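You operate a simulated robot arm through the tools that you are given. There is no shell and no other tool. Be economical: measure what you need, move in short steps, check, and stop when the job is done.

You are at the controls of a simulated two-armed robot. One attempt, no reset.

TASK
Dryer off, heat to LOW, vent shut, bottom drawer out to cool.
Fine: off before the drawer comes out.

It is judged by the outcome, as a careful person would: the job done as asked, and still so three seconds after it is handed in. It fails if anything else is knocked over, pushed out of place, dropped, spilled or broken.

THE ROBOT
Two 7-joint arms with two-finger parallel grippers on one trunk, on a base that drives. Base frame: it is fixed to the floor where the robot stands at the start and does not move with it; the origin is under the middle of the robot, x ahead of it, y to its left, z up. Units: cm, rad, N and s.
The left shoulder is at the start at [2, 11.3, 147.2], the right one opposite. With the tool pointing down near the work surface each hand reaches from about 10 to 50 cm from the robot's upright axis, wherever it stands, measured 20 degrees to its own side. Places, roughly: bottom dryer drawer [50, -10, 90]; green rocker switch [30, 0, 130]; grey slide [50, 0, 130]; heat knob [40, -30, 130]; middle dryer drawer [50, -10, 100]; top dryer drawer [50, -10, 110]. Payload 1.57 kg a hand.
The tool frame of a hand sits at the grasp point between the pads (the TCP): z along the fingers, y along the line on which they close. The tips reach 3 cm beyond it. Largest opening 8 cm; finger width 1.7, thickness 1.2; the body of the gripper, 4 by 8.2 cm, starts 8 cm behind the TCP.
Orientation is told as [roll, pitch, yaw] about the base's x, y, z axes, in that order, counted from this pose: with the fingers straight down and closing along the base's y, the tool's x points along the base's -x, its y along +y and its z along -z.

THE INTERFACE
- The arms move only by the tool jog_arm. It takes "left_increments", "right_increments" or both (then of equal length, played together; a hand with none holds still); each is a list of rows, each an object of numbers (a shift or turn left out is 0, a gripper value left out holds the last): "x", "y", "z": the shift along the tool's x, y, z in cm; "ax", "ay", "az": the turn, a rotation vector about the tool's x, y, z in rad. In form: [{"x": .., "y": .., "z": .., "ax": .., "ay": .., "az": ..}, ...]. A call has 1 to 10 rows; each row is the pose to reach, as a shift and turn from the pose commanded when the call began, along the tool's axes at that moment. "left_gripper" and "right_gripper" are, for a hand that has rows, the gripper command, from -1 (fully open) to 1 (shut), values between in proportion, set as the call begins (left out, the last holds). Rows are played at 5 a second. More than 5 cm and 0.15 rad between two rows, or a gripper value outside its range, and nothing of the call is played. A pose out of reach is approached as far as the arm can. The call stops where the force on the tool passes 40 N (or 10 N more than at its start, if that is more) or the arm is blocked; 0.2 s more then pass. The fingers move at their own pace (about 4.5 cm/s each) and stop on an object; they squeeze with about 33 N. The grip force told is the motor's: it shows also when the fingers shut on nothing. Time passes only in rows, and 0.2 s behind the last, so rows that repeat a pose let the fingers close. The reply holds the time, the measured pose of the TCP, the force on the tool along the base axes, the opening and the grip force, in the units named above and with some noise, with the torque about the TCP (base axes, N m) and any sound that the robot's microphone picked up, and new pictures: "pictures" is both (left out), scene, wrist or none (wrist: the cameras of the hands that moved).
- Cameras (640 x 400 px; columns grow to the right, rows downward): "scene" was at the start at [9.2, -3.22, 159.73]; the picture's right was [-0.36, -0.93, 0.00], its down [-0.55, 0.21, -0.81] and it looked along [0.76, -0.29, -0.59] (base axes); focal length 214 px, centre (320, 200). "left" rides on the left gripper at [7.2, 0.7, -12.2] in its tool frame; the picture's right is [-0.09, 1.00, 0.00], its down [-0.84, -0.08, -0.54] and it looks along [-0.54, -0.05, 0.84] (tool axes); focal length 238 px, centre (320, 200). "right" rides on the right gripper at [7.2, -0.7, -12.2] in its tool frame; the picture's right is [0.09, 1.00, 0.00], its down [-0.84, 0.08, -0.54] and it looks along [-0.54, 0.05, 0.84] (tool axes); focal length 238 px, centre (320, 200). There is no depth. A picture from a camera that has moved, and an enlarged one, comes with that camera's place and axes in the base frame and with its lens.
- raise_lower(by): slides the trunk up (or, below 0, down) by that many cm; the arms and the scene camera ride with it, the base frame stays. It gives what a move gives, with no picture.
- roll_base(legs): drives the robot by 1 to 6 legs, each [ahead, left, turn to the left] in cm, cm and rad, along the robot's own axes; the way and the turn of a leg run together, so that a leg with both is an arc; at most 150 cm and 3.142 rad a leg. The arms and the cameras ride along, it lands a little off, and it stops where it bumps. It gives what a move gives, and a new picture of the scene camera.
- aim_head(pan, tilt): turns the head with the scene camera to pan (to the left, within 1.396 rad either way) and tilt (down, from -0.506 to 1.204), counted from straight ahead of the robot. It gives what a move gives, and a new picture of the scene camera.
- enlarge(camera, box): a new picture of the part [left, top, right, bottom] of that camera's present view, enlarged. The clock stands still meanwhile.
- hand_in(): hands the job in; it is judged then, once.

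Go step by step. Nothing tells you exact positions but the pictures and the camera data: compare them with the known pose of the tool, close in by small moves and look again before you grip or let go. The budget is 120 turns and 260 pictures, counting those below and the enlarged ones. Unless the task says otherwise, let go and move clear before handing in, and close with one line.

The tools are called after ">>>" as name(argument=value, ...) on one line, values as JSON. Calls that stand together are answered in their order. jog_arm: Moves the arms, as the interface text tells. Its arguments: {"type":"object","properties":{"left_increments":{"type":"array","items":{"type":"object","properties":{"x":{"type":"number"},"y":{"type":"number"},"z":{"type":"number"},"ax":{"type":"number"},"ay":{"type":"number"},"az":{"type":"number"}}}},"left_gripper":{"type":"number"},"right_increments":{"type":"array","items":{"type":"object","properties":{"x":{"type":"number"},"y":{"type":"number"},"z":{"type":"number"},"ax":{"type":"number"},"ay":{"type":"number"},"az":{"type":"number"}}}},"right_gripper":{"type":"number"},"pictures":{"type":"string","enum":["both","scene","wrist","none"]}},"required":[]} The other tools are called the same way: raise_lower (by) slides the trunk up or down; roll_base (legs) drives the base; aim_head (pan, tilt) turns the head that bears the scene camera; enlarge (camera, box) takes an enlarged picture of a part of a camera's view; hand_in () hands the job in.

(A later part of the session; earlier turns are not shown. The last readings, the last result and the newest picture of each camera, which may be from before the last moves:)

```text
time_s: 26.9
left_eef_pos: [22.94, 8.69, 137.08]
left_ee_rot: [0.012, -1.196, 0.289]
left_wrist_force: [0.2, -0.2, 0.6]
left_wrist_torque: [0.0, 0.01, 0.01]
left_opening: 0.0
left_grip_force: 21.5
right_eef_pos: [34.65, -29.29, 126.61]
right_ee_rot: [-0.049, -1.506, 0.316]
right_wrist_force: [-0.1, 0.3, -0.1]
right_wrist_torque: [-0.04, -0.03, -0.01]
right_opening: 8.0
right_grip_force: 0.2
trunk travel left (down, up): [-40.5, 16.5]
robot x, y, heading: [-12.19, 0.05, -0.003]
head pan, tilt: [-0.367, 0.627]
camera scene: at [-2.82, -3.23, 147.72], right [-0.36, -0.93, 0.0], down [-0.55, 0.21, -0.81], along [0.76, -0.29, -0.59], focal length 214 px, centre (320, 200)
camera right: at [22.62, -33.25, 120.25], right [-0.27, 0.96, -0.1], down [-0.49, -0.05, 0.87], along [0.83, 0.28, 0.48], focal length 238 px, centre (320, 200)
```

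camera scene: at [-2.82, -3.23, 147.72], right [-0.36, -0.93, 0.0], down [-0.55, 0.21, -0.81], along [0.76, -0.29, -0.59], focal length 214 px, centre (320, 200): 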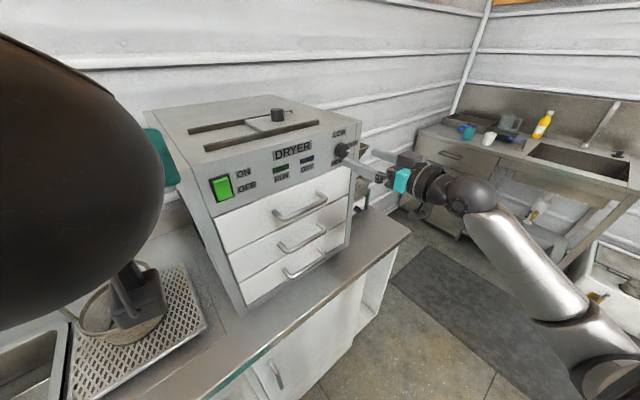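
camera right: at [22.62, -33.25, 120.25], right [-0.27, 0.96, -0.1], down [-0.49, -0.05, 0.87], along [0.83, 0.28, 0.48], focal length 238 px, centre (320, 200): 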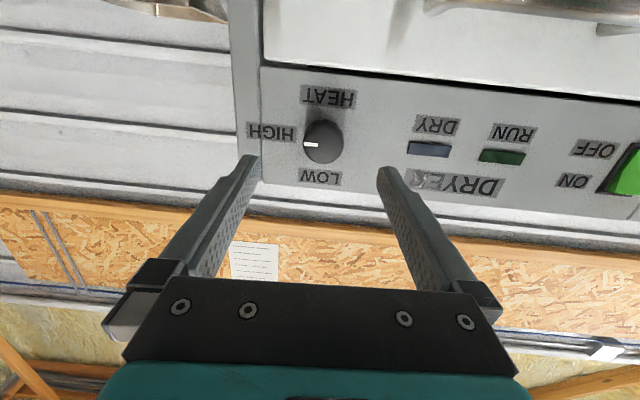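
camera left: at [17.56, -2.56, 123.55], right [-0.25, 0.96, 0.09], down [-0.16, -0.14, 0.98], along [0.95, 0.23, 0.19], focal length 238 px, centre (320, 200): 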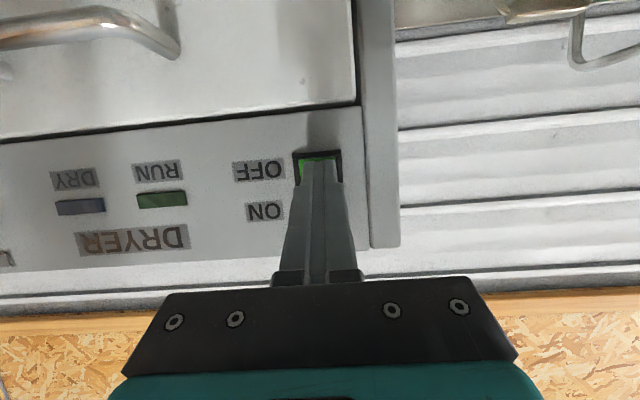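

In the wrist view (upside down), the pointer is at HIGH, 3 o'clock, and LOW is at 12 o'clock, so I must turn 90° counter-clockwise. I pre-turn the hand the other way, level it and close in.

>>> jog_arm(right_increments=[{"x": 0.2, "z": 1.5, "ay": -0.065}, {"x": 0.5, "z": 3, "ay": -0.065}, {"x": 0.5, "z": 4.5, "ay": -0.065}, {"x": 0.5, "z": 4.5, "ay": -0.065}])

>>> enlarge(camera="scene", box=[300, 110, 428, 190])

```text
time_s: 27.9
left_eef_pos: [22.88, 8.55, 137.13]
left_ee_rot: [0.011, -1.195, 0.291]
left_wrist_force: [0.1, 0.2, -0.2]
left_wrist_torque: [0.02, 0.0, 0.04]
left_opening: 0.02
left_grip_force: 20.9
right_eef_pos: [38.99, -28.1, 125.89]
right_ee_rot: [-0.813, -1.568, 1.081]
right_wrist_force: [-1.0, 0.1, 0.6]
right_wrist_torque: [0.0, -0.01, 0.01]
right_opening: 8.0
right_grip_force: 0.1
trunk travel left (down, up): [-40.5, 16.5]
robot x, y, heading: [-11.76, -0.07, 0.001]
head pan, tilt: [-0.367, 0.627]
camera scene: at [-2.89, -3.23, 147.73], right [-0.36, -0.93, 0.0], down [-0.55, 0.21, -0.81], along [0.76, -0.29, -0.59], focal length 214 px, centre (320, 200)
camera right: at [27.35, -31.91, 118.74], right [-0.26, 0.96, -0.09], down [-0.54, -0.07, 0.84], along [0.8, 0.27, 0.54], focal length 238 px, centre (320, 200)
```

scene: 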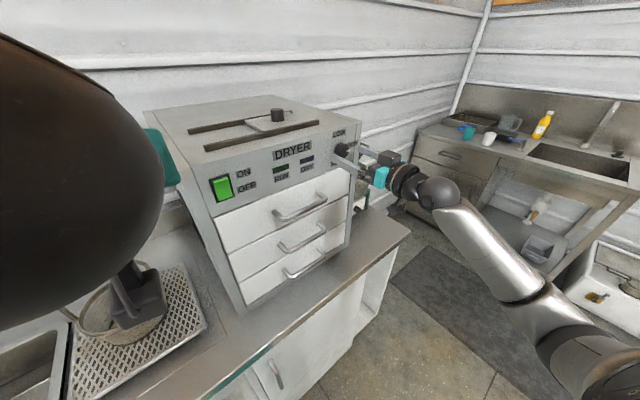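
right: 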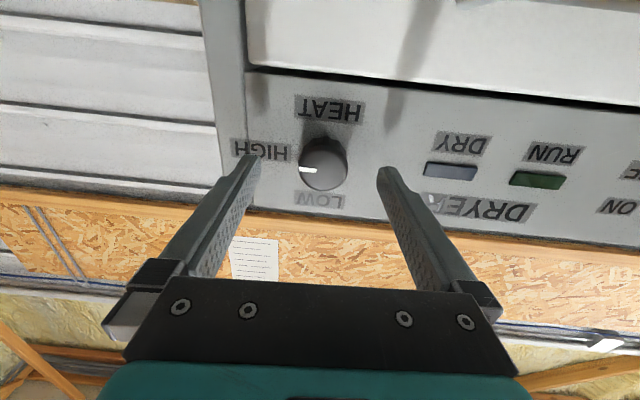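

```text
5.00 times, centred on (364, 150) of scene
camera zoom: at [-2.89, -3.23, 147.73], right [-0.36, -0.93, 0.0], down [-0.55, 0.21, -0.81], along [0.76, -0.29, -0.59], focal length 1072 px, centre (100, 450)
```

zoom: 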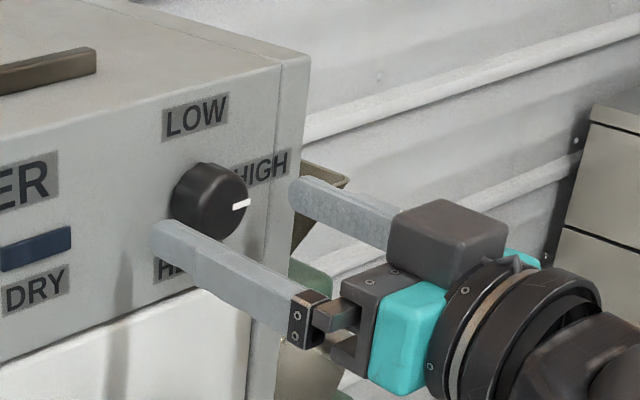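

The knob lies centred between the fingers, its face about 1 cm beyond the tips. I turn the hand +0.7 rad, advance 2 cm and look.

>>> jog_arm(right_increments=[{"az": 0.14}, {"az": 0.28}, {"az": 0.42}, {"az": 0.56}, {"az": 0.7}, {"az": 0.7, "z": 0.8}, {"az": 0.7, "z": 1.4}, {"az": 0.7, "z": 2}, {"az": 0.7, "z": 2}])

>>> enlarge(camera="scene", box=[300, 110, 428, 190])

```text
time_s: 29.9
left_eef_pos: [22.86, 8.63, 137.19]
left_ee_rot: [0.011, -1.196, 0.288]
left_wrist_force: [1.2, 0.7, 0.1]
left_wrist_torque: [0.0, -0.02, -0.03]
left_opening: 0.01
left_grip_force: 21.0
right_eef_pos: [40.89, -27.4, 125.83]
right_ee_rot: [1.569, -0.87, -1.301]
right_wrist_force: [0.2, -0.1, -0.5]
right_wrist_torque: [0.04, 0.01, -0.01]
right_opening: 7.99
right_grip_force: 0.1
trunk travel left (down, up): [-40.5, 16.5]
robot x, y, heading: [-12.18, 0.11, 0.0]
head pan, tilt: [-0.367, 0.627]
camera scene: at [-2.87, -3.22, 147.73], right [-0.36, -0.93, 0.0], down [-0.55, 0.21, -0.81], along [0.76, -0.29, -0.59], focal length 214 px, centre (320, 200)
camera right: at [28.0, -26.73, 119.95], right [-0.22, 0.79, 0.57], down [-0.39, -0.61, 0.69], along [0.89, -0.07, 0.44], focal length 238 px, centre (320, 200)
```

scene: 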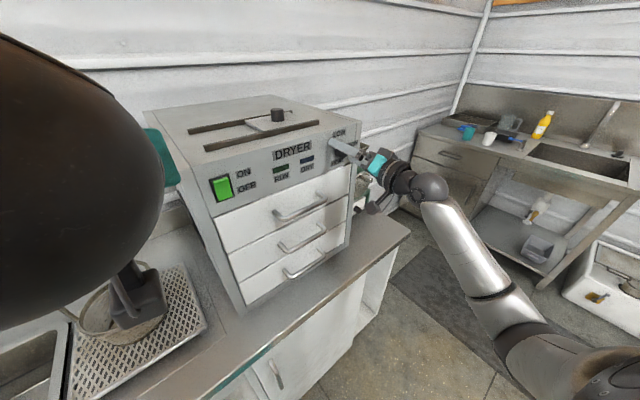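
right: 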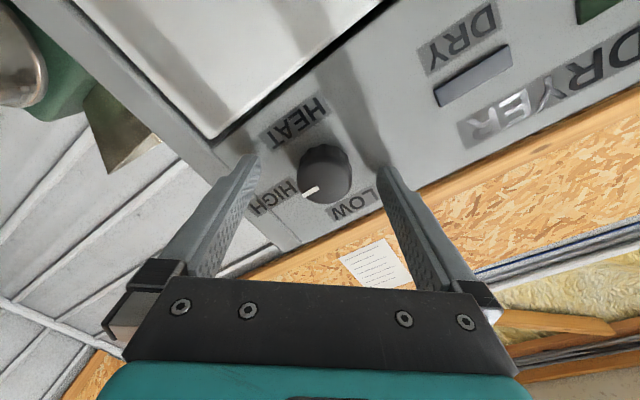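

```text
5.00 times, centred on (364, 150) of scene
camera zoom: at [-2.87, -3.22, 147.73], right [-0.36, -0.93, 0.0], down [-0.55, 0.21, -0.81], along [0.76, -0.29, -0.59], focal length 1072 px, centre (100, 450)
```

zoom: 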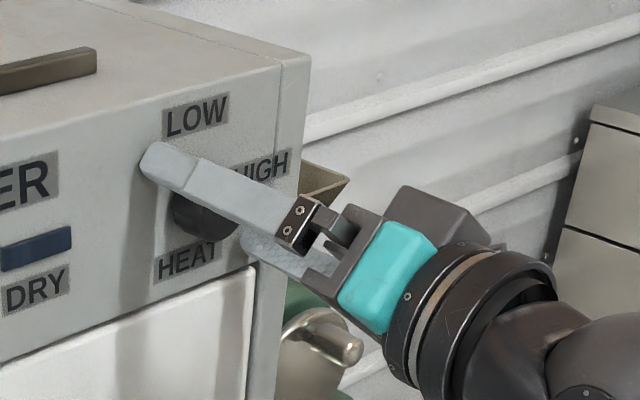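

The tips are beside the knob. A slight advance, then close.

>>> jog_arm(right_increments=[{"z": 0.4}, {"z": 0.4}], pictures="none")

>>> jog_arm(right_increments=[{}, {}, {}, {}, {}], right_gripper=0.8, pictures="wrist")

```text
time_s: 30.5
left_eef_pos: [22.8, 8.51, 137.06]
left_ee_rot: [0.011, -1.194, 0.288]
left_wrist_force: [0.5, 0.8, -0.2]
left_wrist_torque: [0.0, 0.01, -0.01]
left_opening: 0.04
left_grip_force: 21.7
right_eef_pos: [41.09, -27.46, 125.81]
right_ee_rot: [1.569, -0.873, -1.299]
right_wrist_force: [-6.7, -1.6, -0.8]
right_wrist_torque: [-0.01, -0.19, 0.35]
right_opening: 7.98
right_grip_force: 0.1
trunk travel left (down, up): [-40.5, 16.5]
robot x, y, heading: [-12.01, -0.27, 0.002]
head pan, tilt: [-0.367, 0.627]
```

```text
time_s: 31.7
left_eef_pos: [22.81, 8.73, 137.06]
left_ee_rot: [0.006, -1.197, 0.293]
left_wrist_force: [-0.6, -0.8, 0.7]
left_wrist_torque: [0.0, 0.03, 0.01]
left_opening: 0.0
left_grip_force: 21.3
right_eef_pos: [41.15, -27.23, 126.04]
right_ee_rot: [1.577, -0.873, -1.304]
right_wrist_force: [-3.0, 5.9, 6.8]
right_wrist_torque: [0.19, -0.62, 0.93]
right_opening: 3.64
right_grip_force: 36.5
trunk travel left (down, up): [-40.5, 16.5]
robot x, y, heading: [-11.73, -0.13, 0.001]
head pan, tilt: [-0.367, 0.627]
camera right: at [28.3, -26.45, 120.1], right [-0.22, 0.79, 0.57], down [-0.4, -0.61, 0.69], along [0.89, -0.07, 0.45], focal length 238 px, centre (320, 200)
```

right: 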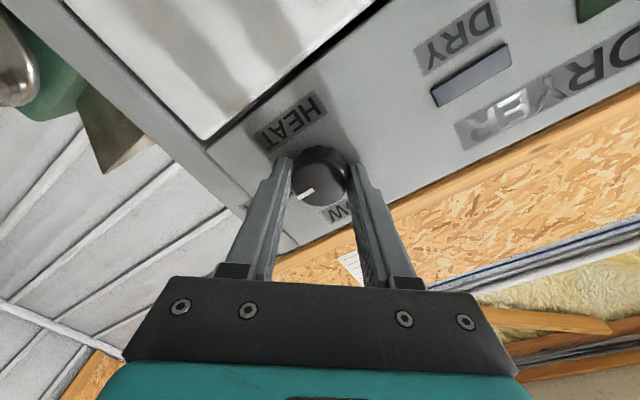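

The knob is gripped (3.6 cm). Now I turn it counter-clockwise.

>>> jog_arm(right_increments=[{"z": -0.3, "az": -0.14}, {"z": -0.3, "az": -0.28}, {"z": -0.3, "az": -0.42}, {"z": -0.3, "az": -0.56}, {"z": -0.3, "az": -0.7}, {"z": -0.3, "az": -0.84}, {"z": -0.3, "az": -0.98}, {"z": -0.3, "az": -1.12}, {"z": -0.3, "az": -1.26}, {"z": -0.3, "az": -1.4}])

```text
time_s: 33.9
left_eef_pos: [22.84, 8.81, 137.06]
left_ee_rot: [0.007, -1.194, 0.293]
left_wrist_force: [0.1, -0.5, 0.8]
left_wrist_torque: [0.03, 0.03, 0.0]
left_opening: 0.0
left_grip_force: 21.1
right_eef_pos: [41.01, -27.18, 125.9]
right_ee_rot: [-1.574, -0.866, 1.845]
right_wrist_force: [13.0, 8.7, 14.6]
right_wrist_torque: [-0.03, -0.03, 1.23]
right_opening: 3.6
right_grip_force: 42.7
trunk travel left (down, up): [-40.5, 16.5]
robot x, y, heading: [-11.76, 0.15, 0.001]
head pan, tilt: [-0.367, 0.627]
camera scene: at [-2.72, -2.97, 147.73], right [-0.36, -0.93, 0.0], down [-0.55, 0.21, -0.81], along [0.76, -0.29, -0.59], focal length 214 px, centre (320, 200)
camera right: at [30.69, -35.44, 120.96], right [-0.19, 0.67, -0.72], down [-0.69, 0.43, 0.59], along [0.7, 0.6, 0.38], focal length 238 px, centre (320, 200)
```

scene: 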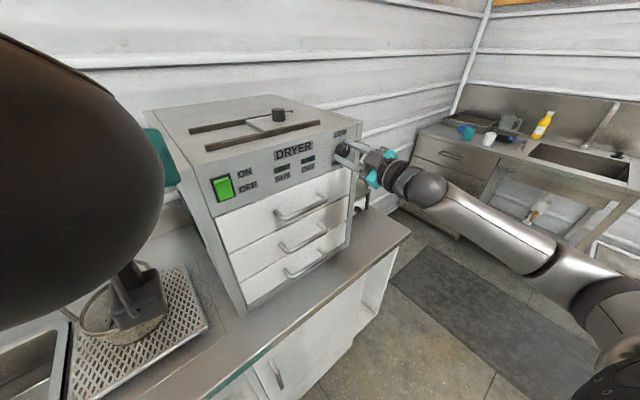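
right: 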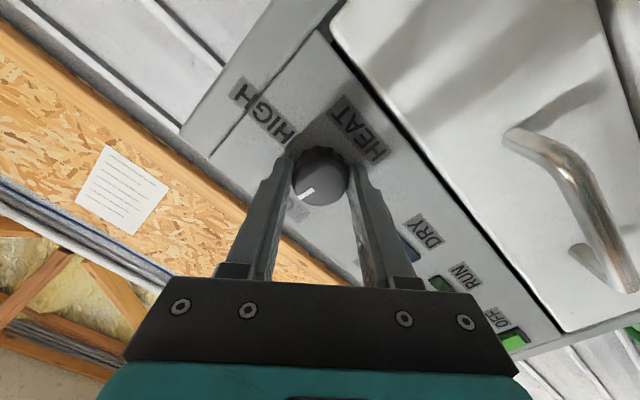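

The pointer nearly points to LOW. A last 0.17 rad, then release.

>>> jog_arm(right_increments=[{"az": -0.1}, {"az": -0.18}, {"az": -0.18}], pictures="none")

>>> jog_arm(right_increments=[{}, {}, {}, {"z": -2}, {"z": -5}, {"z": -8}], right_gripper=-1, pictures="wrist")

>>> enlarge(camera="scene", box=[290, 110, 386, 170])

>>> enlarge(camera="right", box=[220, 80, 420, 205])

```text
time_s: 34.7
left_eef_pos: [23.01, 8.8, 136.98]
left_ee_rot: [0.006, -1.194, 0.294]
left_wrist_force: [0.6, 0.5, 0.2]
left_wrist_torque: [0.0, -0.01, 0.02]
left_opening: 0.0
left_grip_force: 21.3
right_eef_pos: [41.1, -27.27, 125.91]
right_ee_rot: [-1.572, -0.688, 1.844]
right_wrist_force: [12.7, 8.1, 15.4]
right_wrist_torque: [0.36, 0.31, 1.12]
right_opening: 3.62
right_grip_force: 43.5
trunk travel left (down, up): [-40.5, 16.5]
robot x, y, heading: [-12.31, 0.03, -0.002]
head pan, tilt: [-0.367, 0.627]
```

```text
time_s: 36.1
left_eef_pos: [22.77, 8.49, 137.07]
left_ee_rot: [0.009, -1.196, 0.29]
left_wrist_force: [0.4, -0.2, -0.4]
left_wrist_torque: [-0.01, -0.02, -0.02]
left_opening: 0.0
left_grip_force: 21.3
right_eef_pos: [33.09, -29.49, 125.88]
right_ee_rot: [-1.571, -0.69, 1.84]
right_wrist_force: [0.1, 0.3, 0.8]
right_wrist_torque: [0.01, 0.03, -0.01]
right_opening: 7.99
right_grip_force: 0.0
trunk travel left (down, up): [-40.5, 16.5]
robot x, y, heading: [-12.07, -0.13, 0.002]
head pan, tilt: [-0.367, 0.627]
camera right: at [23.0, -38.51, 121.88], right [-0.15, 0.54, -0.83], down [-0.71, 0.53, 0.47], along [0.69, 0.66, 0.3], focal length 238 px, centre (320, 200)
```

right: 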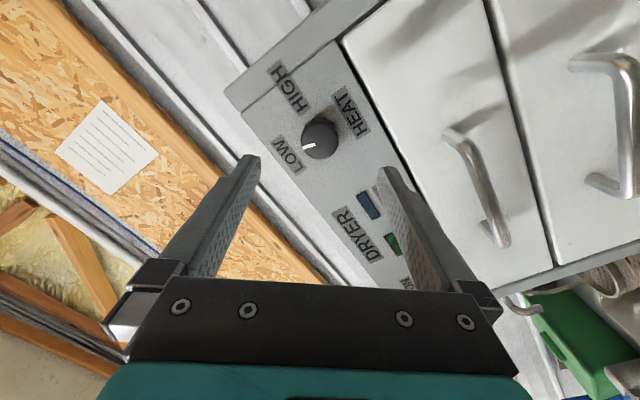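

```text
6.67 times, centred on (338, 140) of scene
camera zoom: at [-2.94, -3.23, 147.73], right [-0.36, -0.93, 0.0], down [-0.55, 0.21, -0.81], along [0.76, -0.29, -0.59], focal length 1430 px, centre (200, 600)
```

zoom: 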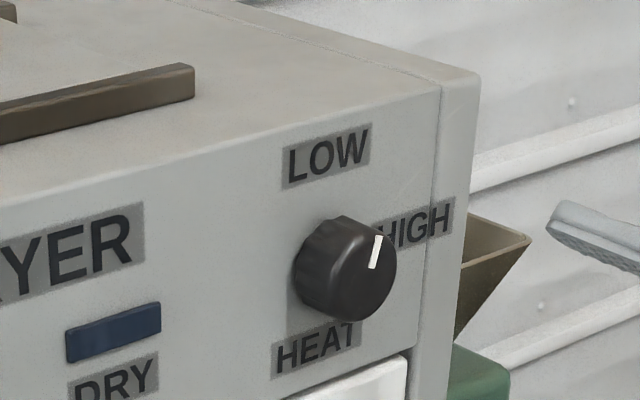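

```text
3.20 times, centred on (320, 142) of right
camera zoom: at [23.0, -38.51, 121.88], right [-0.15, 0.54, -0.83], down [-0.71, 0.53, 0.47], along [0.69, 0.66, 0.3], focal length 763 px, centre (320, 384)
```

zoom: 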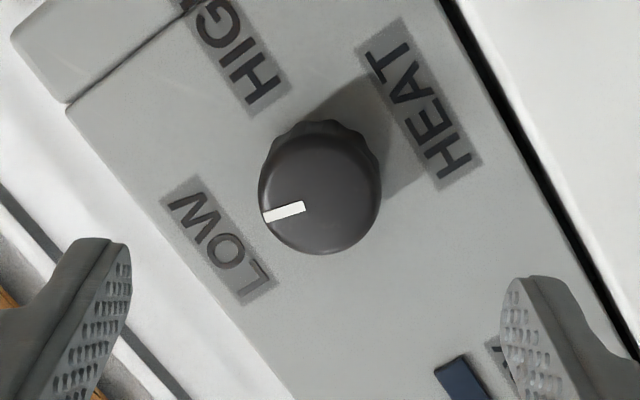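

The pointer is about 15–20° short of LOW. I re-grip with the hand rotated back and turn a little further.

>>> jog_arm(right_increments=[{"az": 0.15}, {"az": 0.3, "z": 1}, {"az": 0.45, "z": 3}, {"az": 0.6, "z": 5}, {"az": 0.6, "z": 7}, {"az": 0.6, "z": 7.8}, {"az": 0.6, "z": 7.8}], pictures="wrist")

>>> jog_arm(right_increments=[{}, {}, {}, {}, {}], right_gripper=0.8, pictures="wrist")

```text
time_s: 37.7
left_eef_pos: [22.95, 8.64, 137.16]
left_ee_rot: [0.01, -1.196, 0.289]
left_wrist_force: [0.2, 0.0, -0.3]
left_wrist_torque: [-0.03, -0.02, -0.02]
left_opening: 0.01
left_grip_force: 21.2
right_eef_pos: [40.82, -27.62, 125.75]
right_ee_rot: [-1.566, -1.289, 1.836]
right_wrist_force: [0.2, -0.9, 0.0]
right_wrist_torque: [-0.02, 0.01, 0.02]
right_opening: 7.99
right_grip_force: 0.1
trunk travel left (down, up): [-40.5, 16.5]
robot x, y, heading: [-12.16, 0.14, 0.002]
head pan, tilt: [-0.367, 0.627]
camera right: at [29.74, -33.27, 119.12], right [-0.25, 0.9, -0.36], down [-0.6, 0.15, 0.78], along [0.76, 0.41, 0.5], focal length 238 px, centre (320, 200)
```

right: 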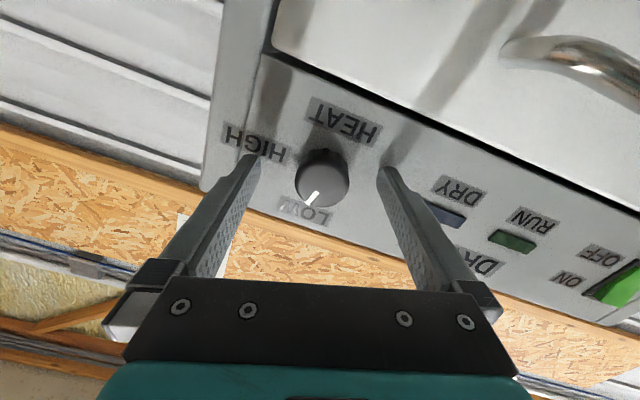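

```text
time_s: 38.9
left_eef_pos: [22.97, 8.7, 137.06]
left_ee_rot: [0.008, -1.195, 0.291]
left_wrist_force: [0.2, 0.8, -0.1]
left_wrist_torque: [-0.01, 0.01, 0.03]
left_opening: 0.01
left_grip_force: 21.3
right_eef_pos: [40.68, -27.32, 125.78]
right_ee_rot: [-1.562, -1.291, 1.834]
right_wrist_force: [-2.6, 4.8, -3.4]
right_wrist_torque: [-0.07, 0.07, 0.9]
right_opening: 3.61
right_grip_force: 35.7
trunk travel left (down, up): [-40.5, 16.5]
robot x, y, heading: [-12.03, -0.13, 0.003]
head pan, tilt: [-0.367, 0.627]
camera right: at [29.69, -33.13, 119.1], right [-0.25, 0.9, -0.36], down [-0.6, 0.15, 0.78], along [0.76, 0.42, 0.5], focal length 238 px, centre (320, 200)
```

right: 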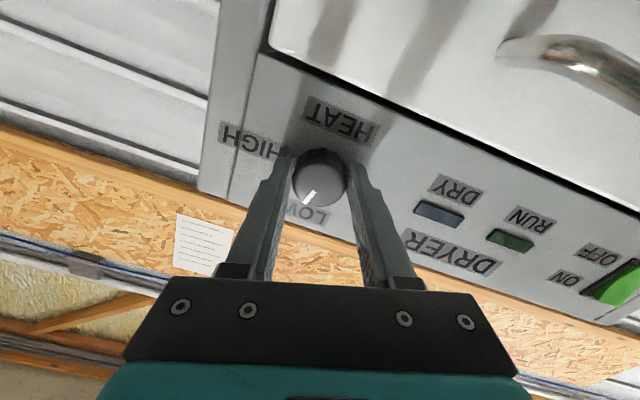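

I turn 0.3 rad further.

>>> jog_arm(right_increments=[{"az": -0.1}, {"az": -0.2}, {"az": -0.3}, {"az": -0.3}], pictures="none")

>>> jog_arm(right_increments=[{}, {}, {}, {"z": -2}, {"z": -5}, {"z": -8, "az": 0.14}, {"z": -9, "az": 0.28}, {"z": -9, "az": 0.42}, {"z": -9, "az": 0.55}], right_gripper=-1, pictures="wrist")

>>> enlarge(camera="right", box=[220, 80, 420, 205])

>>> enlarge(camera="scene", box=[290, 110, 386, 170])

```text
time_s: 39.9
left_eef_pos: [22.83, 8.63, 137.13]
left_ee_rot: [0.01, -1.193, 0.291]
left_wrist_force: [0.7, 0.4, 0.5]
left_wrist_torque: [-0.02, 0.0, -0.01]
left_opening: 0.0
left_grip_force: 21.2
right_eef_pos: [40.76, -27.4, 125.82]
right_ee_rot: [-1.569, -0.989, 1.838]
right_wrist_force: [-3.1, 6.1, -4.1]
right_wrist_torque: [0.42, 0.13, 1.17]
right_opening: 3.61
right_grip_force: 42.8
trunk travel left (down, up): [-40.5, 16.5]
robot x, y, heading: [-11.9, 0.5, -0.003]
head pan, tilt: [-0.367, 0.627]
```

```text
time_s: 41.9
left_eef_pos: [22.83, 8.67, 137.13]
left_ee_rot: [0.01, -1.195, 0.29]
left_wrist_force: [0.1, 0.7, 0.5]
left_wrist_torque: [-0.02, 0.0, 0.0]
left_opening: 0.0
left_grip_force: 21.0
right_eef_pos: [32.22, -29.97, 125.75]
right_ee_rot: [-1.534, -1.541, 1.802]
right_wrist_force: [-0.2, 0.3, -0.3]
right_wrist_torque: [-0.02, 0.03, -0.04]
right_opening: 8.01
right_grip_force: 0.0
trunk travel left (down, up): [-40.5, 16.5]
robot x, y, heading: [-12.07, 0.15, 0.001]
head pan, tilt: [-0.367, 0.627]
camera right: at [20.57, -34.01, 118.69], right [-0.26, 0.96, -0.12], down [-0.55, -0.05, 0.83], along [0.79, 0.29, 0.54], focal length 238 px, centre (320, 200)
```

right: 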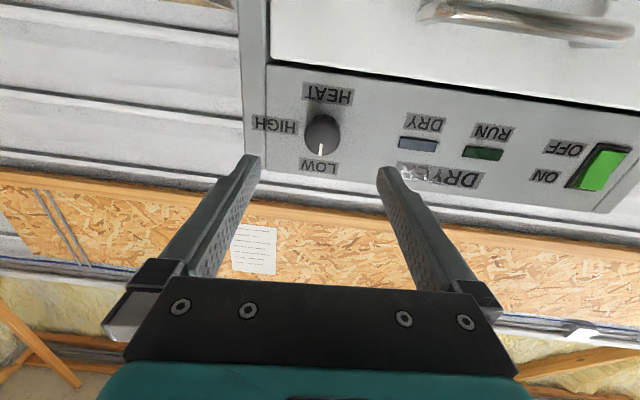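

```text
3.20 times, centred on (320, 142) of right
camera zoom: at [20.57, -34.01, 118.69], right [-0.26, 0.96, -0.12], down [-0.55, -0.05, 0.83], along [0.79, 0.29, 0.54], focal length 763 px, centre (320, 384)
```

zoom: 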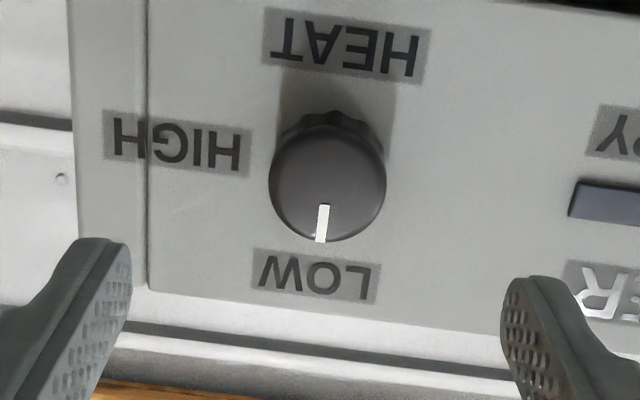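

```text
6.67 times, centred on (338, 140) of scene
camera zoom: at [-2.85, -3.22, 147.73], right [-0.36, -0.93, 0.0], down [-0.55, 0.21, -0.81], along [0.76, -0.29, -0.59], focal length 1430 px, centre (200, 600)
```

zoom: 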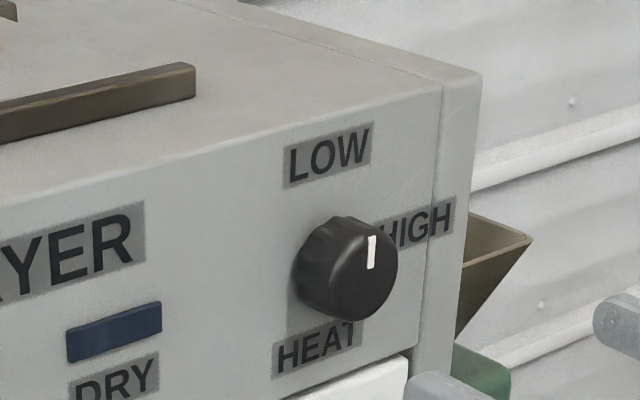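

Heat points at LOW, the dryer is off and the vent is shut. For the bottom drawer (handle near [34.6, -13.5, 95.4]) I back off 15 cm and lower the trunk.

>>> roll_base(legs=[[-15, 0, 0]])

>>> raise_lower(by=-28)

>>> aim_head(pan=-0.25, tilt=0.4)

```text
time_s: 43.2
left_eef_pos: [7.87, 8.73, 137.16]
left_ee_rot: [0.009, -1.196, 0.29]
left_wrist_force: [0.5, 0.4, 0.5]
left_wrist_torque: [0.0, -0.03, -0.04]
left_opening: 0.0
left_grip_force: 20.8
right_eef_pos: [17.07, -29.81, 125.89]
right_ee_rot: [-1.555, -1.539, 1.822]
right_wrist_force: [0.2, 0.1, -0.3]
right_wrist_torque: [0.02, -0.01, -0.01]
right_opening: 7.97
right_grip_force: 0.0
trunk travel left (down, up): [-40.5, 16.5]
robot x, y, heading: [-26.88, -0.35, 0.002]
head pan, tilt: [-0.367, 0.627]
camera scene: at [-17.92, -3.21, 147.73], right [-0.36, -0.93, 0.0], down [-0.55, 0.21, -0.81], along [0.76, -0.29, -0.59], focal length 214 px, centre (320, 200)
```

scene: 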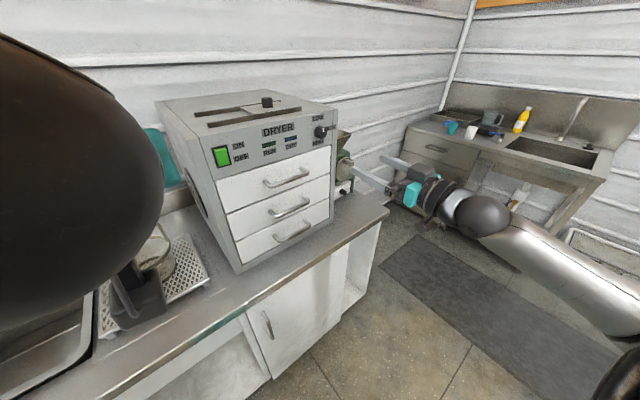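

```text
time_s: 46.1
left_eef_pos: [7.9, 8.54, 109.04]
left_ee_rot: [0.009, -1.197, 0.29]
left_wrist_force: [0.3, -0.4, -0.1]
left_wrist_torque: [-0.01, -0.01, -0.03]
left_opening: 0.02
left_grip_force: 21.1
right_eef_pos: [17.38, -29.88, 97.73]
right_ee_rot: [-1.534, -1.541, 1.802]
right_wrist_force: [0.0, 0.6, -0.2]
right_wrist_torque: [0.01, 0.0, -0.01]
right_opening: 8.01
right_grip_force: 0.1
trunk travel left (down, up): [-12.5, 44.5]
robot x, y, heading: [-27.19, -0.23, -0.0]
head pan, tilt: [-0.367, 0.627]
```

```text
time_s: 46.8
left_eef_pos: [7.9, 8.74, 109.16]
left_ee_rot: [0.011, -1.195, 0.291]
left_wrist_force: [0.8, 0.1, 0.5]
left_wrist_torque: [-0.02, 0.0, -0.02]
left_opening: 0.0
left_grip_force: 21.3
right_eef_pos: [17.29, -29.82, 97.85]
right_ee_rot: [-1.525, -1.54, 1.795]
right_wrist_force: [0.2, 0.8, -0.5]
right_wrist_torque: [0.01, 0.0, 0.02]
right_opening: 8.01
right_grip_force: 0.1
trunk travel left (down, up): [-12.5, 44.5]
robot x, y, heading: [-27.25, -0.26, 0.002]
head pan, tilt: [-0.25, 0.4]
camera scene: at [-17.0, -2.36, 121.77], right [-0.25, -0.97, 0.0], down [-0.38, 0.1, -0.92], along [0.89, -0.23, -0.39], focal length 214 px, centre (320, 200)
```

scene: 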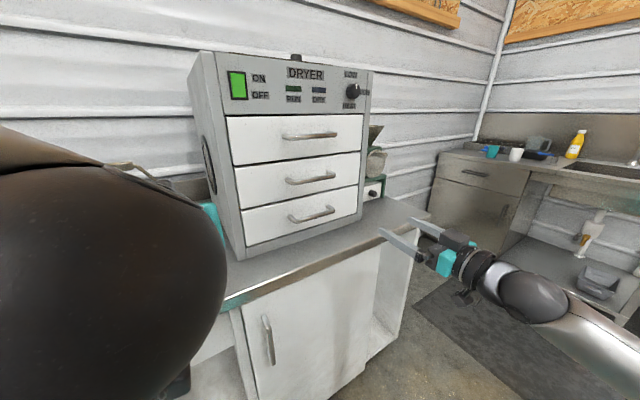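

From this view the bottom handle is at about [34.6, -13.6, 95]. I roll the right hand so that it closes vertically and bring it about 4 cm (tips) before the bar.

>>> jog_arm(right_increments=[{"x": 0.3, "y": 1, "z": 0.5, "az": -0.15}, {"x": 0.6, "y": 2.2, "z": 1, "az": -0.3}, {"x": 0.9, "y": 3.4, "z": 2, "az": -0.45}, {"x": 1.2, "y": 4.6, "z": 3.5, "az": -0.6}, {"x": 1.5, "y": 5.8, "z": 5, "az": -0.75}, {"x": 1.8, "y": 7, "z": 7, "az": -0.9}, {"x": 2.1, "y": 8.2, "z": 9, "az": -1.05}, {"x": 2.4, "y": 9.2, "z": 11, "az": -1.2}, {"x": 2.6, "y": 10, "z": 12.5, "az": -1.35}, {"x": 2.8, "y": 10.6, "z": 14.2, "az": -1.5}], right_gripper=-0.1)

```text
time_s: 49.0
left_eef_pos: [7.89, 8.7, 109.11]
left_ee_rot: [0.008, -1.195, 0.292]
left_wrist_force: [-0.3, -0.1, -0.9]
left_wrist_torque: [0.03, 0.0, 0.03]
left_opening: 0.0
left_grip_force: 21.7
right_eef_pos: [28.17, -15.98, 94.57]
right_ee_rot: [-1.569, -0.036, 1.839]
right_wrist_force: [0.7, -0.4, 0.0]
right_wrist_torque: [0.03, -0.01, 0.0]
right_opening: 4.4
right_grip_force: 0.1
trunk travel left (down, up): [-12.5, 44.5]
robot x, y, heading: [-27.14, 0.1, 0.007]
head pan, tilt: [-0.25, 0.4]
camera scene: at [-16.99, -2.35, 121.77], right [-0.25, -0.97, 0.0], down [-0.38, 0.1, -0.92], along [0.89, -0.23, -0.39], focal length 214 px, centre (320, 200)
camera right: at [18.27, -26.17, 95.05], right [0.01, -0.05, -1.0], down [-0.75, 0.66, -0.05], along [0.67, 0.75, -0.03], focal length 238 px, centre (320, 200)
```

scene: 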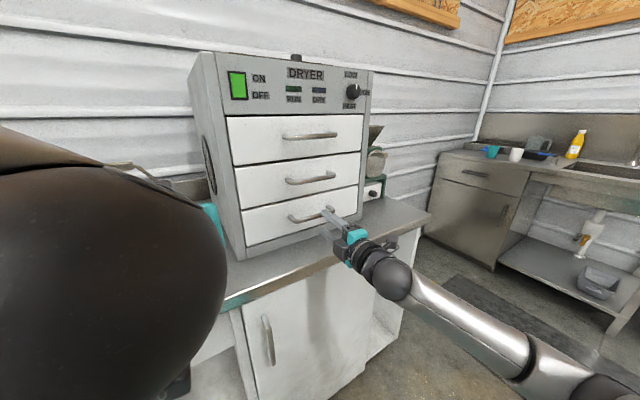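
right: 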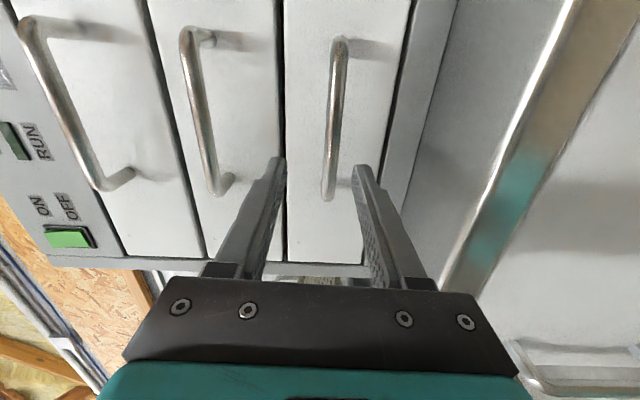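

The wrist view shows the bar slightly below centre and about 1.3 cm to the right. I correct and advance 4 cm.

>>> jog_arm(right_increments=[{"x": 0.6, "y": 0.5}, {"x": 1.3, "y": 0.9, "z": 1}, {"x": 1.3, "y": 0.9, "z": 2.5}, {"x": 1.3, "y": 0.9, "z": 4}, {"x": 1.3, "y": 0.9, "z": 4}])

>>> enlarge(camera="scene", box=[250, 160, 410, 260])

```text
time_s: 50.2
left_eef_pos: [7.91, 8.79, 109.14]
left_ee_rot: [0.011, -1.196, 0.291]
left_wrist_force: [-0.6, 0.3, 0.3]
left_wrist_torque: [0.02, 0.06, -0.02]
left_opening: 0.0
left_grip_force: 21.6
right_eef_pos: [32.36, -16.09, 93.65]
right_ee_rot: [-1.568, -0.039, 1.841]
right_wrist_force: [0.5, 0.1, 0.8]
right_wrist_torque: [0.0, -0.01, 0.0]
right_opening: 4.4
right_grip_force: 0.0
trunk travel left (down, up): [-12.5, 44.5]
robot x, y, heading: [-27.1, -0.02, -0.0]
head pan, tilt: [-0.25, 0.4]
camera scene: at [-16.99, -2.36, 121.77], right [-0.25, -0.97, 0.0], down [-0.38, 0.1, -0.92], along [0.89, -0.23, -0.39], focal length 214 px, centre (320, 200)
camera right: at [22.46, -26.31, 94.07], right [0.01, -0.05, -1.0], down [-0.75, 0.66, -0.04], along [0.67, 0.75, -0.03], focal length 238 px, centre (320, 200)
```

scene: 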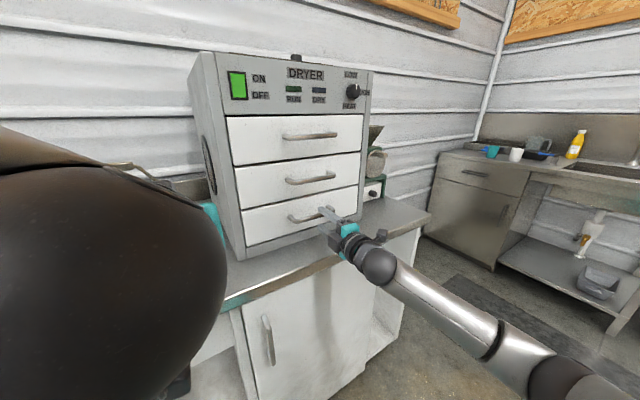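
right: 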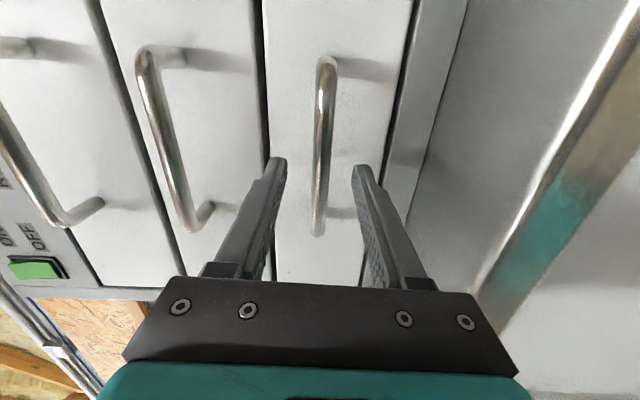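

```text
4.00 times, centred on (330, 210) of scene
camera zoom: at [-16.99, -2.36, 121.77], right [-0.25, -0.97, 0.0], down [-0.38, 0.1, -0.92], along [0.89, -0.23, -0.39], focal length 858 px, centre (280, 160)
```

zoom: 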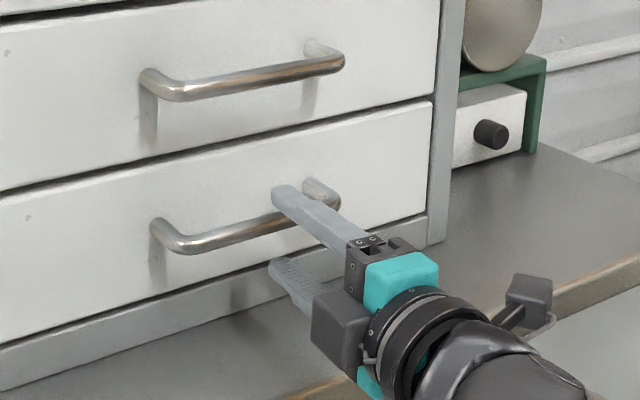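

The bar is centred between the fingers. I advance 2.5 cm more and close.

>>> jog_arm(right_increments=[{"z": 1}, {"z": 1.8}, {"z": 2.5}, {"z": 2.5}], pictures="wrist")

>>> jog_arm(right_increments=[{}, {}, {}, {}], right_gripper=1, pictures="wrist")

```text
time_s: 51.2
left_eef_pos: [7.94, 8.77, 109.01]
left_ee_rot: [0.009, -1.194, 0.291]
left_wrist_force: [-0.2, -0.4, -0.3]
left_wrist_torque: [0.0, 0.01, -0.02]
left_opening: 0.0
left_grip_force: 21.0
right_eef_pos: [34.71, -15.49, 93.65]
right_ee_rot: [-1.569, -0.04, 1.843]
right_wrist_force: [0.5, 0.5, 0.0]
right_wrist_torque: [0.01, -0.03, 0.0]
right_opening: 4.42
right_grip_force: 0.1
trunk travel left (down, up): [-12.5, 44.5]
robot x, y, heading: [-26.99, -0.16, -0.003]
head pan, tilt: [-0.25, 0.4]
camera right: at [24.8, -25.64, 94.11], right [0.01, -0.05, -1.0], down [-0.75, 0.66, -0.04], along [0.67, 0.75, -0.03], focal length 238 px, centre (320, 200)
```

right: 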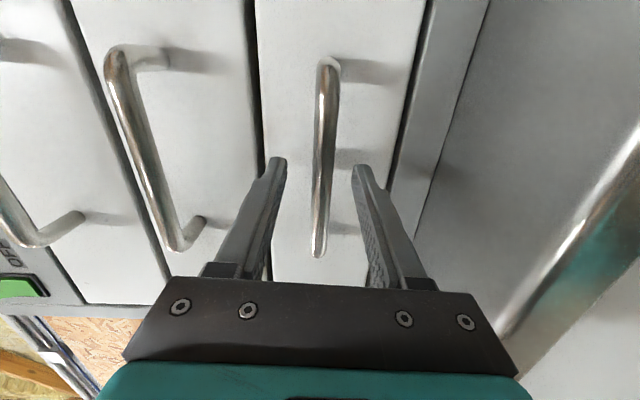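

```text
time_s: 52.2
left_eef_pos: [7.93, 8.69, 109.13]
left_ee_rot: [0.011, -1.195, 0.291]
left_wrist_force: [-0.7, 0.4, 0.3]
left_wrist_torque: [0.04, 0.0, 0.0]
left_opening: 0.0
left_grip_force: 21.2
right_eef_pos: [34.57, -15.49, 93.49]
right_ee_rot: [-1.565, -0.039, 1.841]
right_wrist_force: [-2.8, 0.9, -6.3]
right_wrist_torque: [-0.49, -0.03, 0.05]
right_opening: 1.42
right_grip_force: 30.9
trunk travel left (down, up): [-12.5, 44.5]
robot x, y, heading: [-26.49, 0.14, -0.002]
head pan, tilt: [-0.25, 0.4]
camera right: at [24.8, -25.62, 94.0], right [0.01, -0.05, -1.0], down [-0.75, 0.66, -0.04], along [0.67, 0.75, -0.03], focal length 238 px, centre (320, 200)
```

right: 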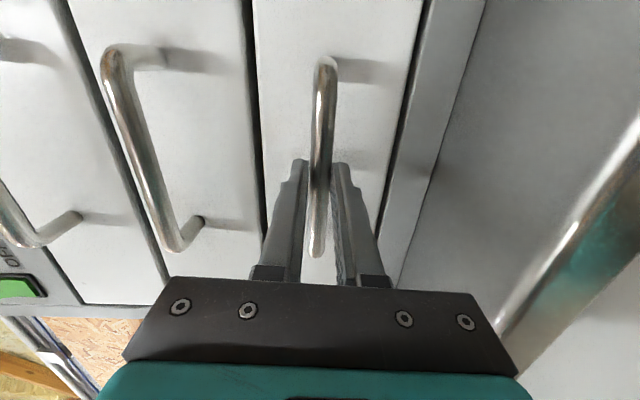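

The bar is gripped. I pull straight out along the drawer's axis.

>>> jog_arm(right_increments=[{"z": -1}, {"z": -2}, {"z": -3}, {"z": -4}, {"z": -5}, {"z": -6}, {"z": -7}, {"z": -8}])

```text
time_s: 54.0
left_eef_pos: [7.94, 8.53, 109.05]
left_ee_rot: [0.016, -1.193, 0.288]
left_wrist_force: [0.2, -0.6, -0.3]
left_wrist_torque: [0.01, -0.02, -0.02]
left_opening: 0.0
left_grip_force: 21.5
right_eef_pos: [27.07, -17.86, 93.59]
right_ee_rot: [-1.568, -0.04, 1.837]
right_wrist_force: [2.8, -10.3, -10.1]
right_wrist_torque: [-0.56, 0.02, 0.26]
right_opening: 1.43
right_grip_force: 30.4
trunk travel left (down, up): [-12.5, 44.5]
robot x, y, heading: [-27.37, 0.34, 0.0]
head pan, tilt: [-0.25, 0.4]
camera scene: at [-16.89, -2.5, 121.76], right [-0.25, -0.97, 0.0], down [-0.38, 0.1, -0.92], along [0.89, -0.23, -0.39], focal length 214 px, centre (320, 200)
camera right: at [17.23, -28.02, 93.98], right [0.01, -0.05, -1.0], down [-0.74, 0.67, -0.04], along [0.67, 0.74, -0.03], focal length 238 px, centre (320, 200)
```

scene: 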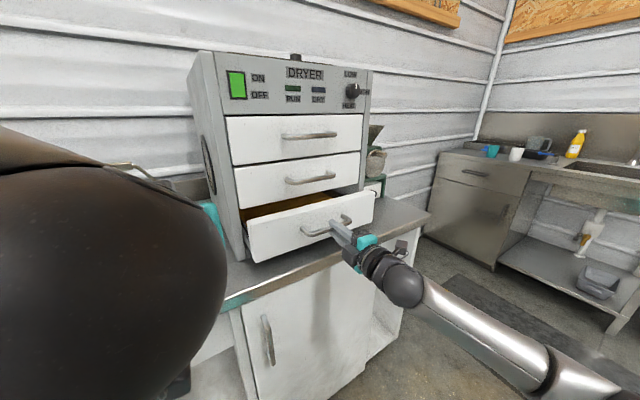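
right: 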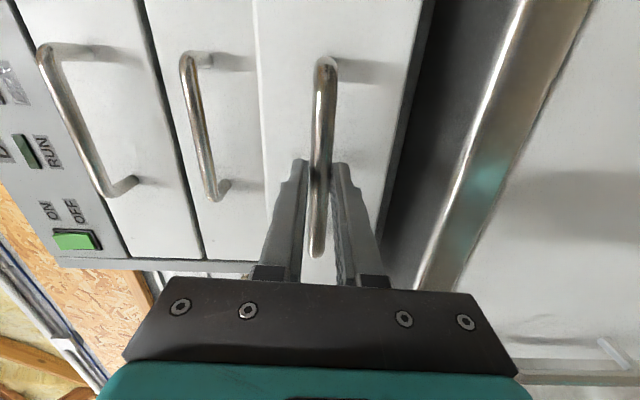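

The drawer is 8 cm out, with produce inside. I pull gently further, easing the sideways load.

>>> jog_arm(right_increments=[{"x": 0.3, "z": -0.8}, {"x": 0.35, "z": -1.6}, {"x": 0.4, "z": -2.4}, {"x": 0.45, "z": -3.2}, {"x": 0.5, "z": -4}, {"x": 0.55, "z": -4.8}, {"x": 0.6, "z": -5.6}, {"x": 0.6, "z": -6.4}])

>>> enlarge(camera="scene", box=[180, 40, 420, 280])

```text
time_s: 55.8
left_eef_pos: [8.03, 8.61, 109.05]
left_ee_rot: [0.013, -1.194, 0.288]
left_wrist_force: [-0.1, 0.6, 0.0]
left_wrist_torque: [0.0, 0.0, 0.03]
left_opening: 0.0
left_grip_force: 21.0
right_eef_pos: [21.03, -19.96, 93.48]
right_ee_rot: [-1.568, -0.042, 1.84]
right_wrist_force: [-0.7, -1.1, -15.6]
right_wrist_torque: [-0.57, 0.09, 0.76]
right_opening: 1.38
right_grip_force: 30.4
trunk travel left (down, up): [-12.5, 44.5]
robot x, y, heading: [-27.15, -0.27, 0.0]
head pan, tilt: [-0.25, 0.4]
camera scene: at [-16.9, -2.41, 121.76], right [-0.25, -0.97, 0.0], down [-0.38, 0.1, -0.92], along [0.89, -0.23, -0.39], focal length 214 px, centre (320, 200)
camera right: at [11.16, -30.09, 93.98], right [0.01, -0.05, -1.0], down [-0.75, 0.66, -0.04], along [0.66, 0.75, -0.03], focal length 238 px, centre (320, 200)
```

scene: 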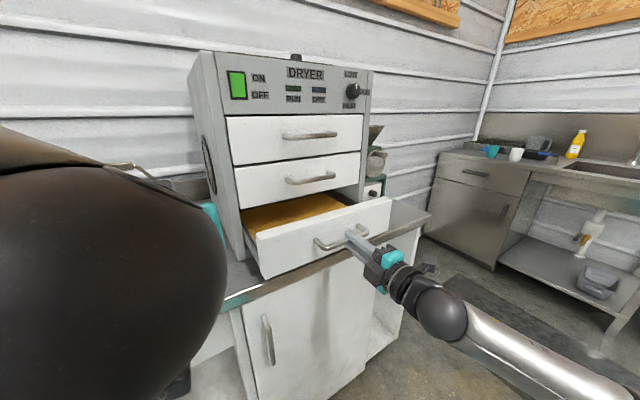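
right: 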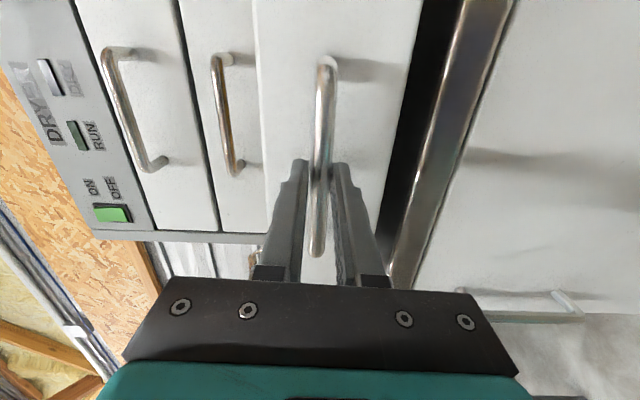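

```text
1.67 times, centred on (300, 160) of scene
camera zoom: at [-16.9, -2.41, 121.76], right [-0.25, -0.97, 0.0], down [-0.38, 0.1, -0.92], along [0.89, -0.23, -0.39], focal length 358 px, centre (353, 267)
```

zoom: 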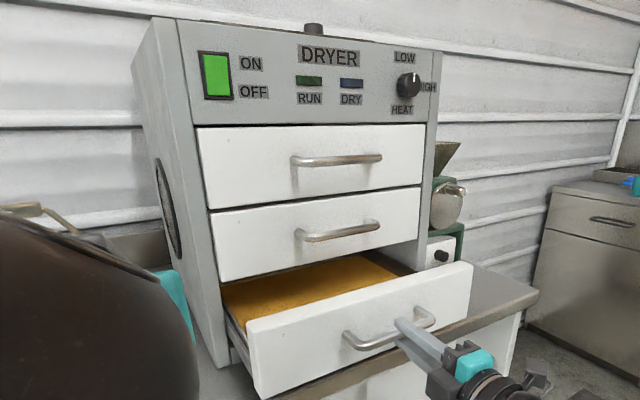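

About 14.5 cm out and still sliding smoothly. I pull on in small steps to find the stop.

>>> jog_arm(right_increments=[{"x": 0.1, "z": -0.6}, {"x": 0.15, "z": -1.2}, {"x": 0.2, "z": -1.8}, {"x": 0.25, "z": -2.4}, {"x": 0.3, "z": -3}, {"x": 0.3, "z": -3.6}])

```text
time_s: 57.2
left_eef_pos: [7.98, 8.78, 109.03]
left_ee_rot: [0.011, -1.193, 0.29]
left_wrist_force: [0.7, -0.8, -0.2]
left_wrist_torque: [0.02, 0.02, 0.02]
left_opening: 0.0
left_grip_force: 21.7
right_eef_pos: [17.56, -20.94, 93.39]
right_ee_rot: [-1.566, -0.041, 1.845]
right_wrist_force: [-3.3, 7.7, -15.4]
right_wrist_torque: [-0.64, 0.08, 0.21]
right_opening: 1.42
right_grip_force: 30.1
trunk travel left (down, up): [-12.5, 44.5]
robot x, y, heading: [-27.41, 0.16, -0.001]
head pan, tilt: [-0.25, 0.4]
camera scene: at [-16.94, -2.32, 121.77], right [-0.25, -0.97, 0.0], down [-0.38, 0.1, -0.92], along [0.89, -0.23, -0.39], focal length 214 px, centre (320, 200)
camera right: at [7.77, -31.23, 93.99], right [0.01, -0.05, -1.0], down [-0.75, 0.66, -0.04], along [0.66, 0.75, -0.03], focal length 238 px, centre (320, 200)
```

scene: 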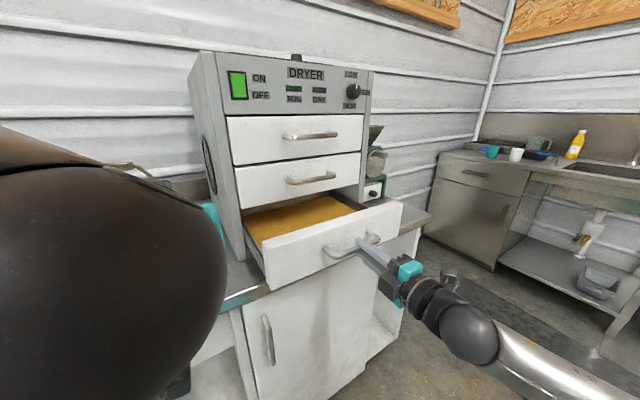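
right: 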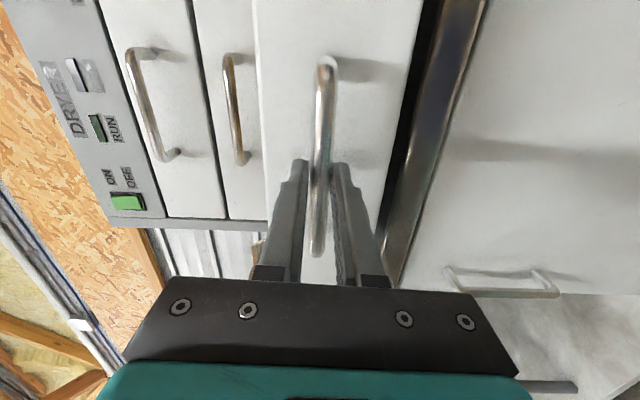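

18 cm out of roughly 35 cm of tray. I pull 3 cm more to be clearly out, stopping if there is resistance.

>>> jog_arm(right_increments=[{"z": -0.6}, {"z": -1.2}, {"z": -1.8}, {"z": -2.4}, {"z": -3}, {"z": -3}])

```text
time_s: 58.6
left_eef_pos: [8.0, 8.67, 109.07]
left_ee_rot: [0.012, -1.193, 0.29]
left_wrist_force: [0.4, -0.2, -0.5]
left_wrist_torque: [-0.01, 0.02, 0.02]
left_opening: 0.0
left_grip_force: 21.1
right_eef_pos: [14.73, -22.04, 93.62]
right_ee_rot: [-1.564, -0.041, 1.837]
right_wrist_force: [-0.9, 2.4, -16.9]
right_wrist_torque: [-0.6, 0.11, 0.21]
right_opening: 1.45
right_grip_force: 29.8
trunk travel left (down, up): [-12.5, 44.5]
robot x, y, heading: [-26.97, 0.05, 0.004]
head pan, tilt: [-0.25, 0.4]
camera scene: at [-16.92, -2.37, 121.76], right [-0.25, -0.97, 0.0], down [-0.38, 0.1, -0.92], along [0.89, -0.23, -0.39], focal length 214 px, centre (320, 200)
camera right: at [4.86, -32.11, 93.99], right [0.01, -0.05, -1.0], down [-0.75, 0.67, -0.04], along [0.67, 0.74, -0.03], focal length 238 px, centre (320, 200)
```

scene: 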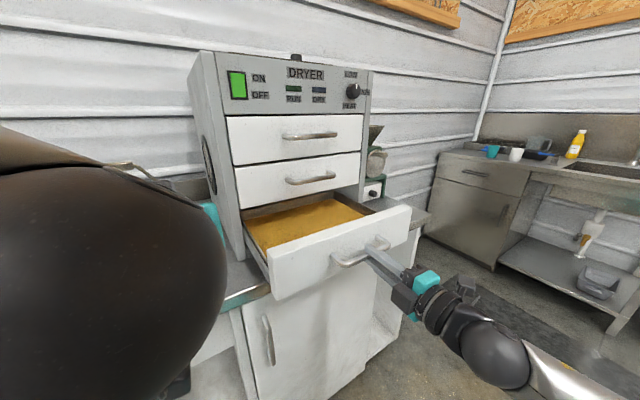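
right: 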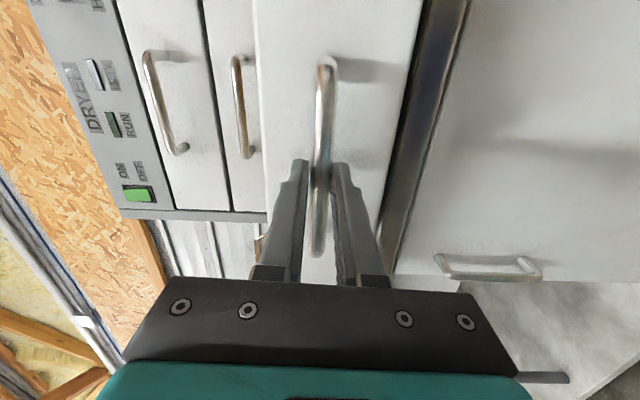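

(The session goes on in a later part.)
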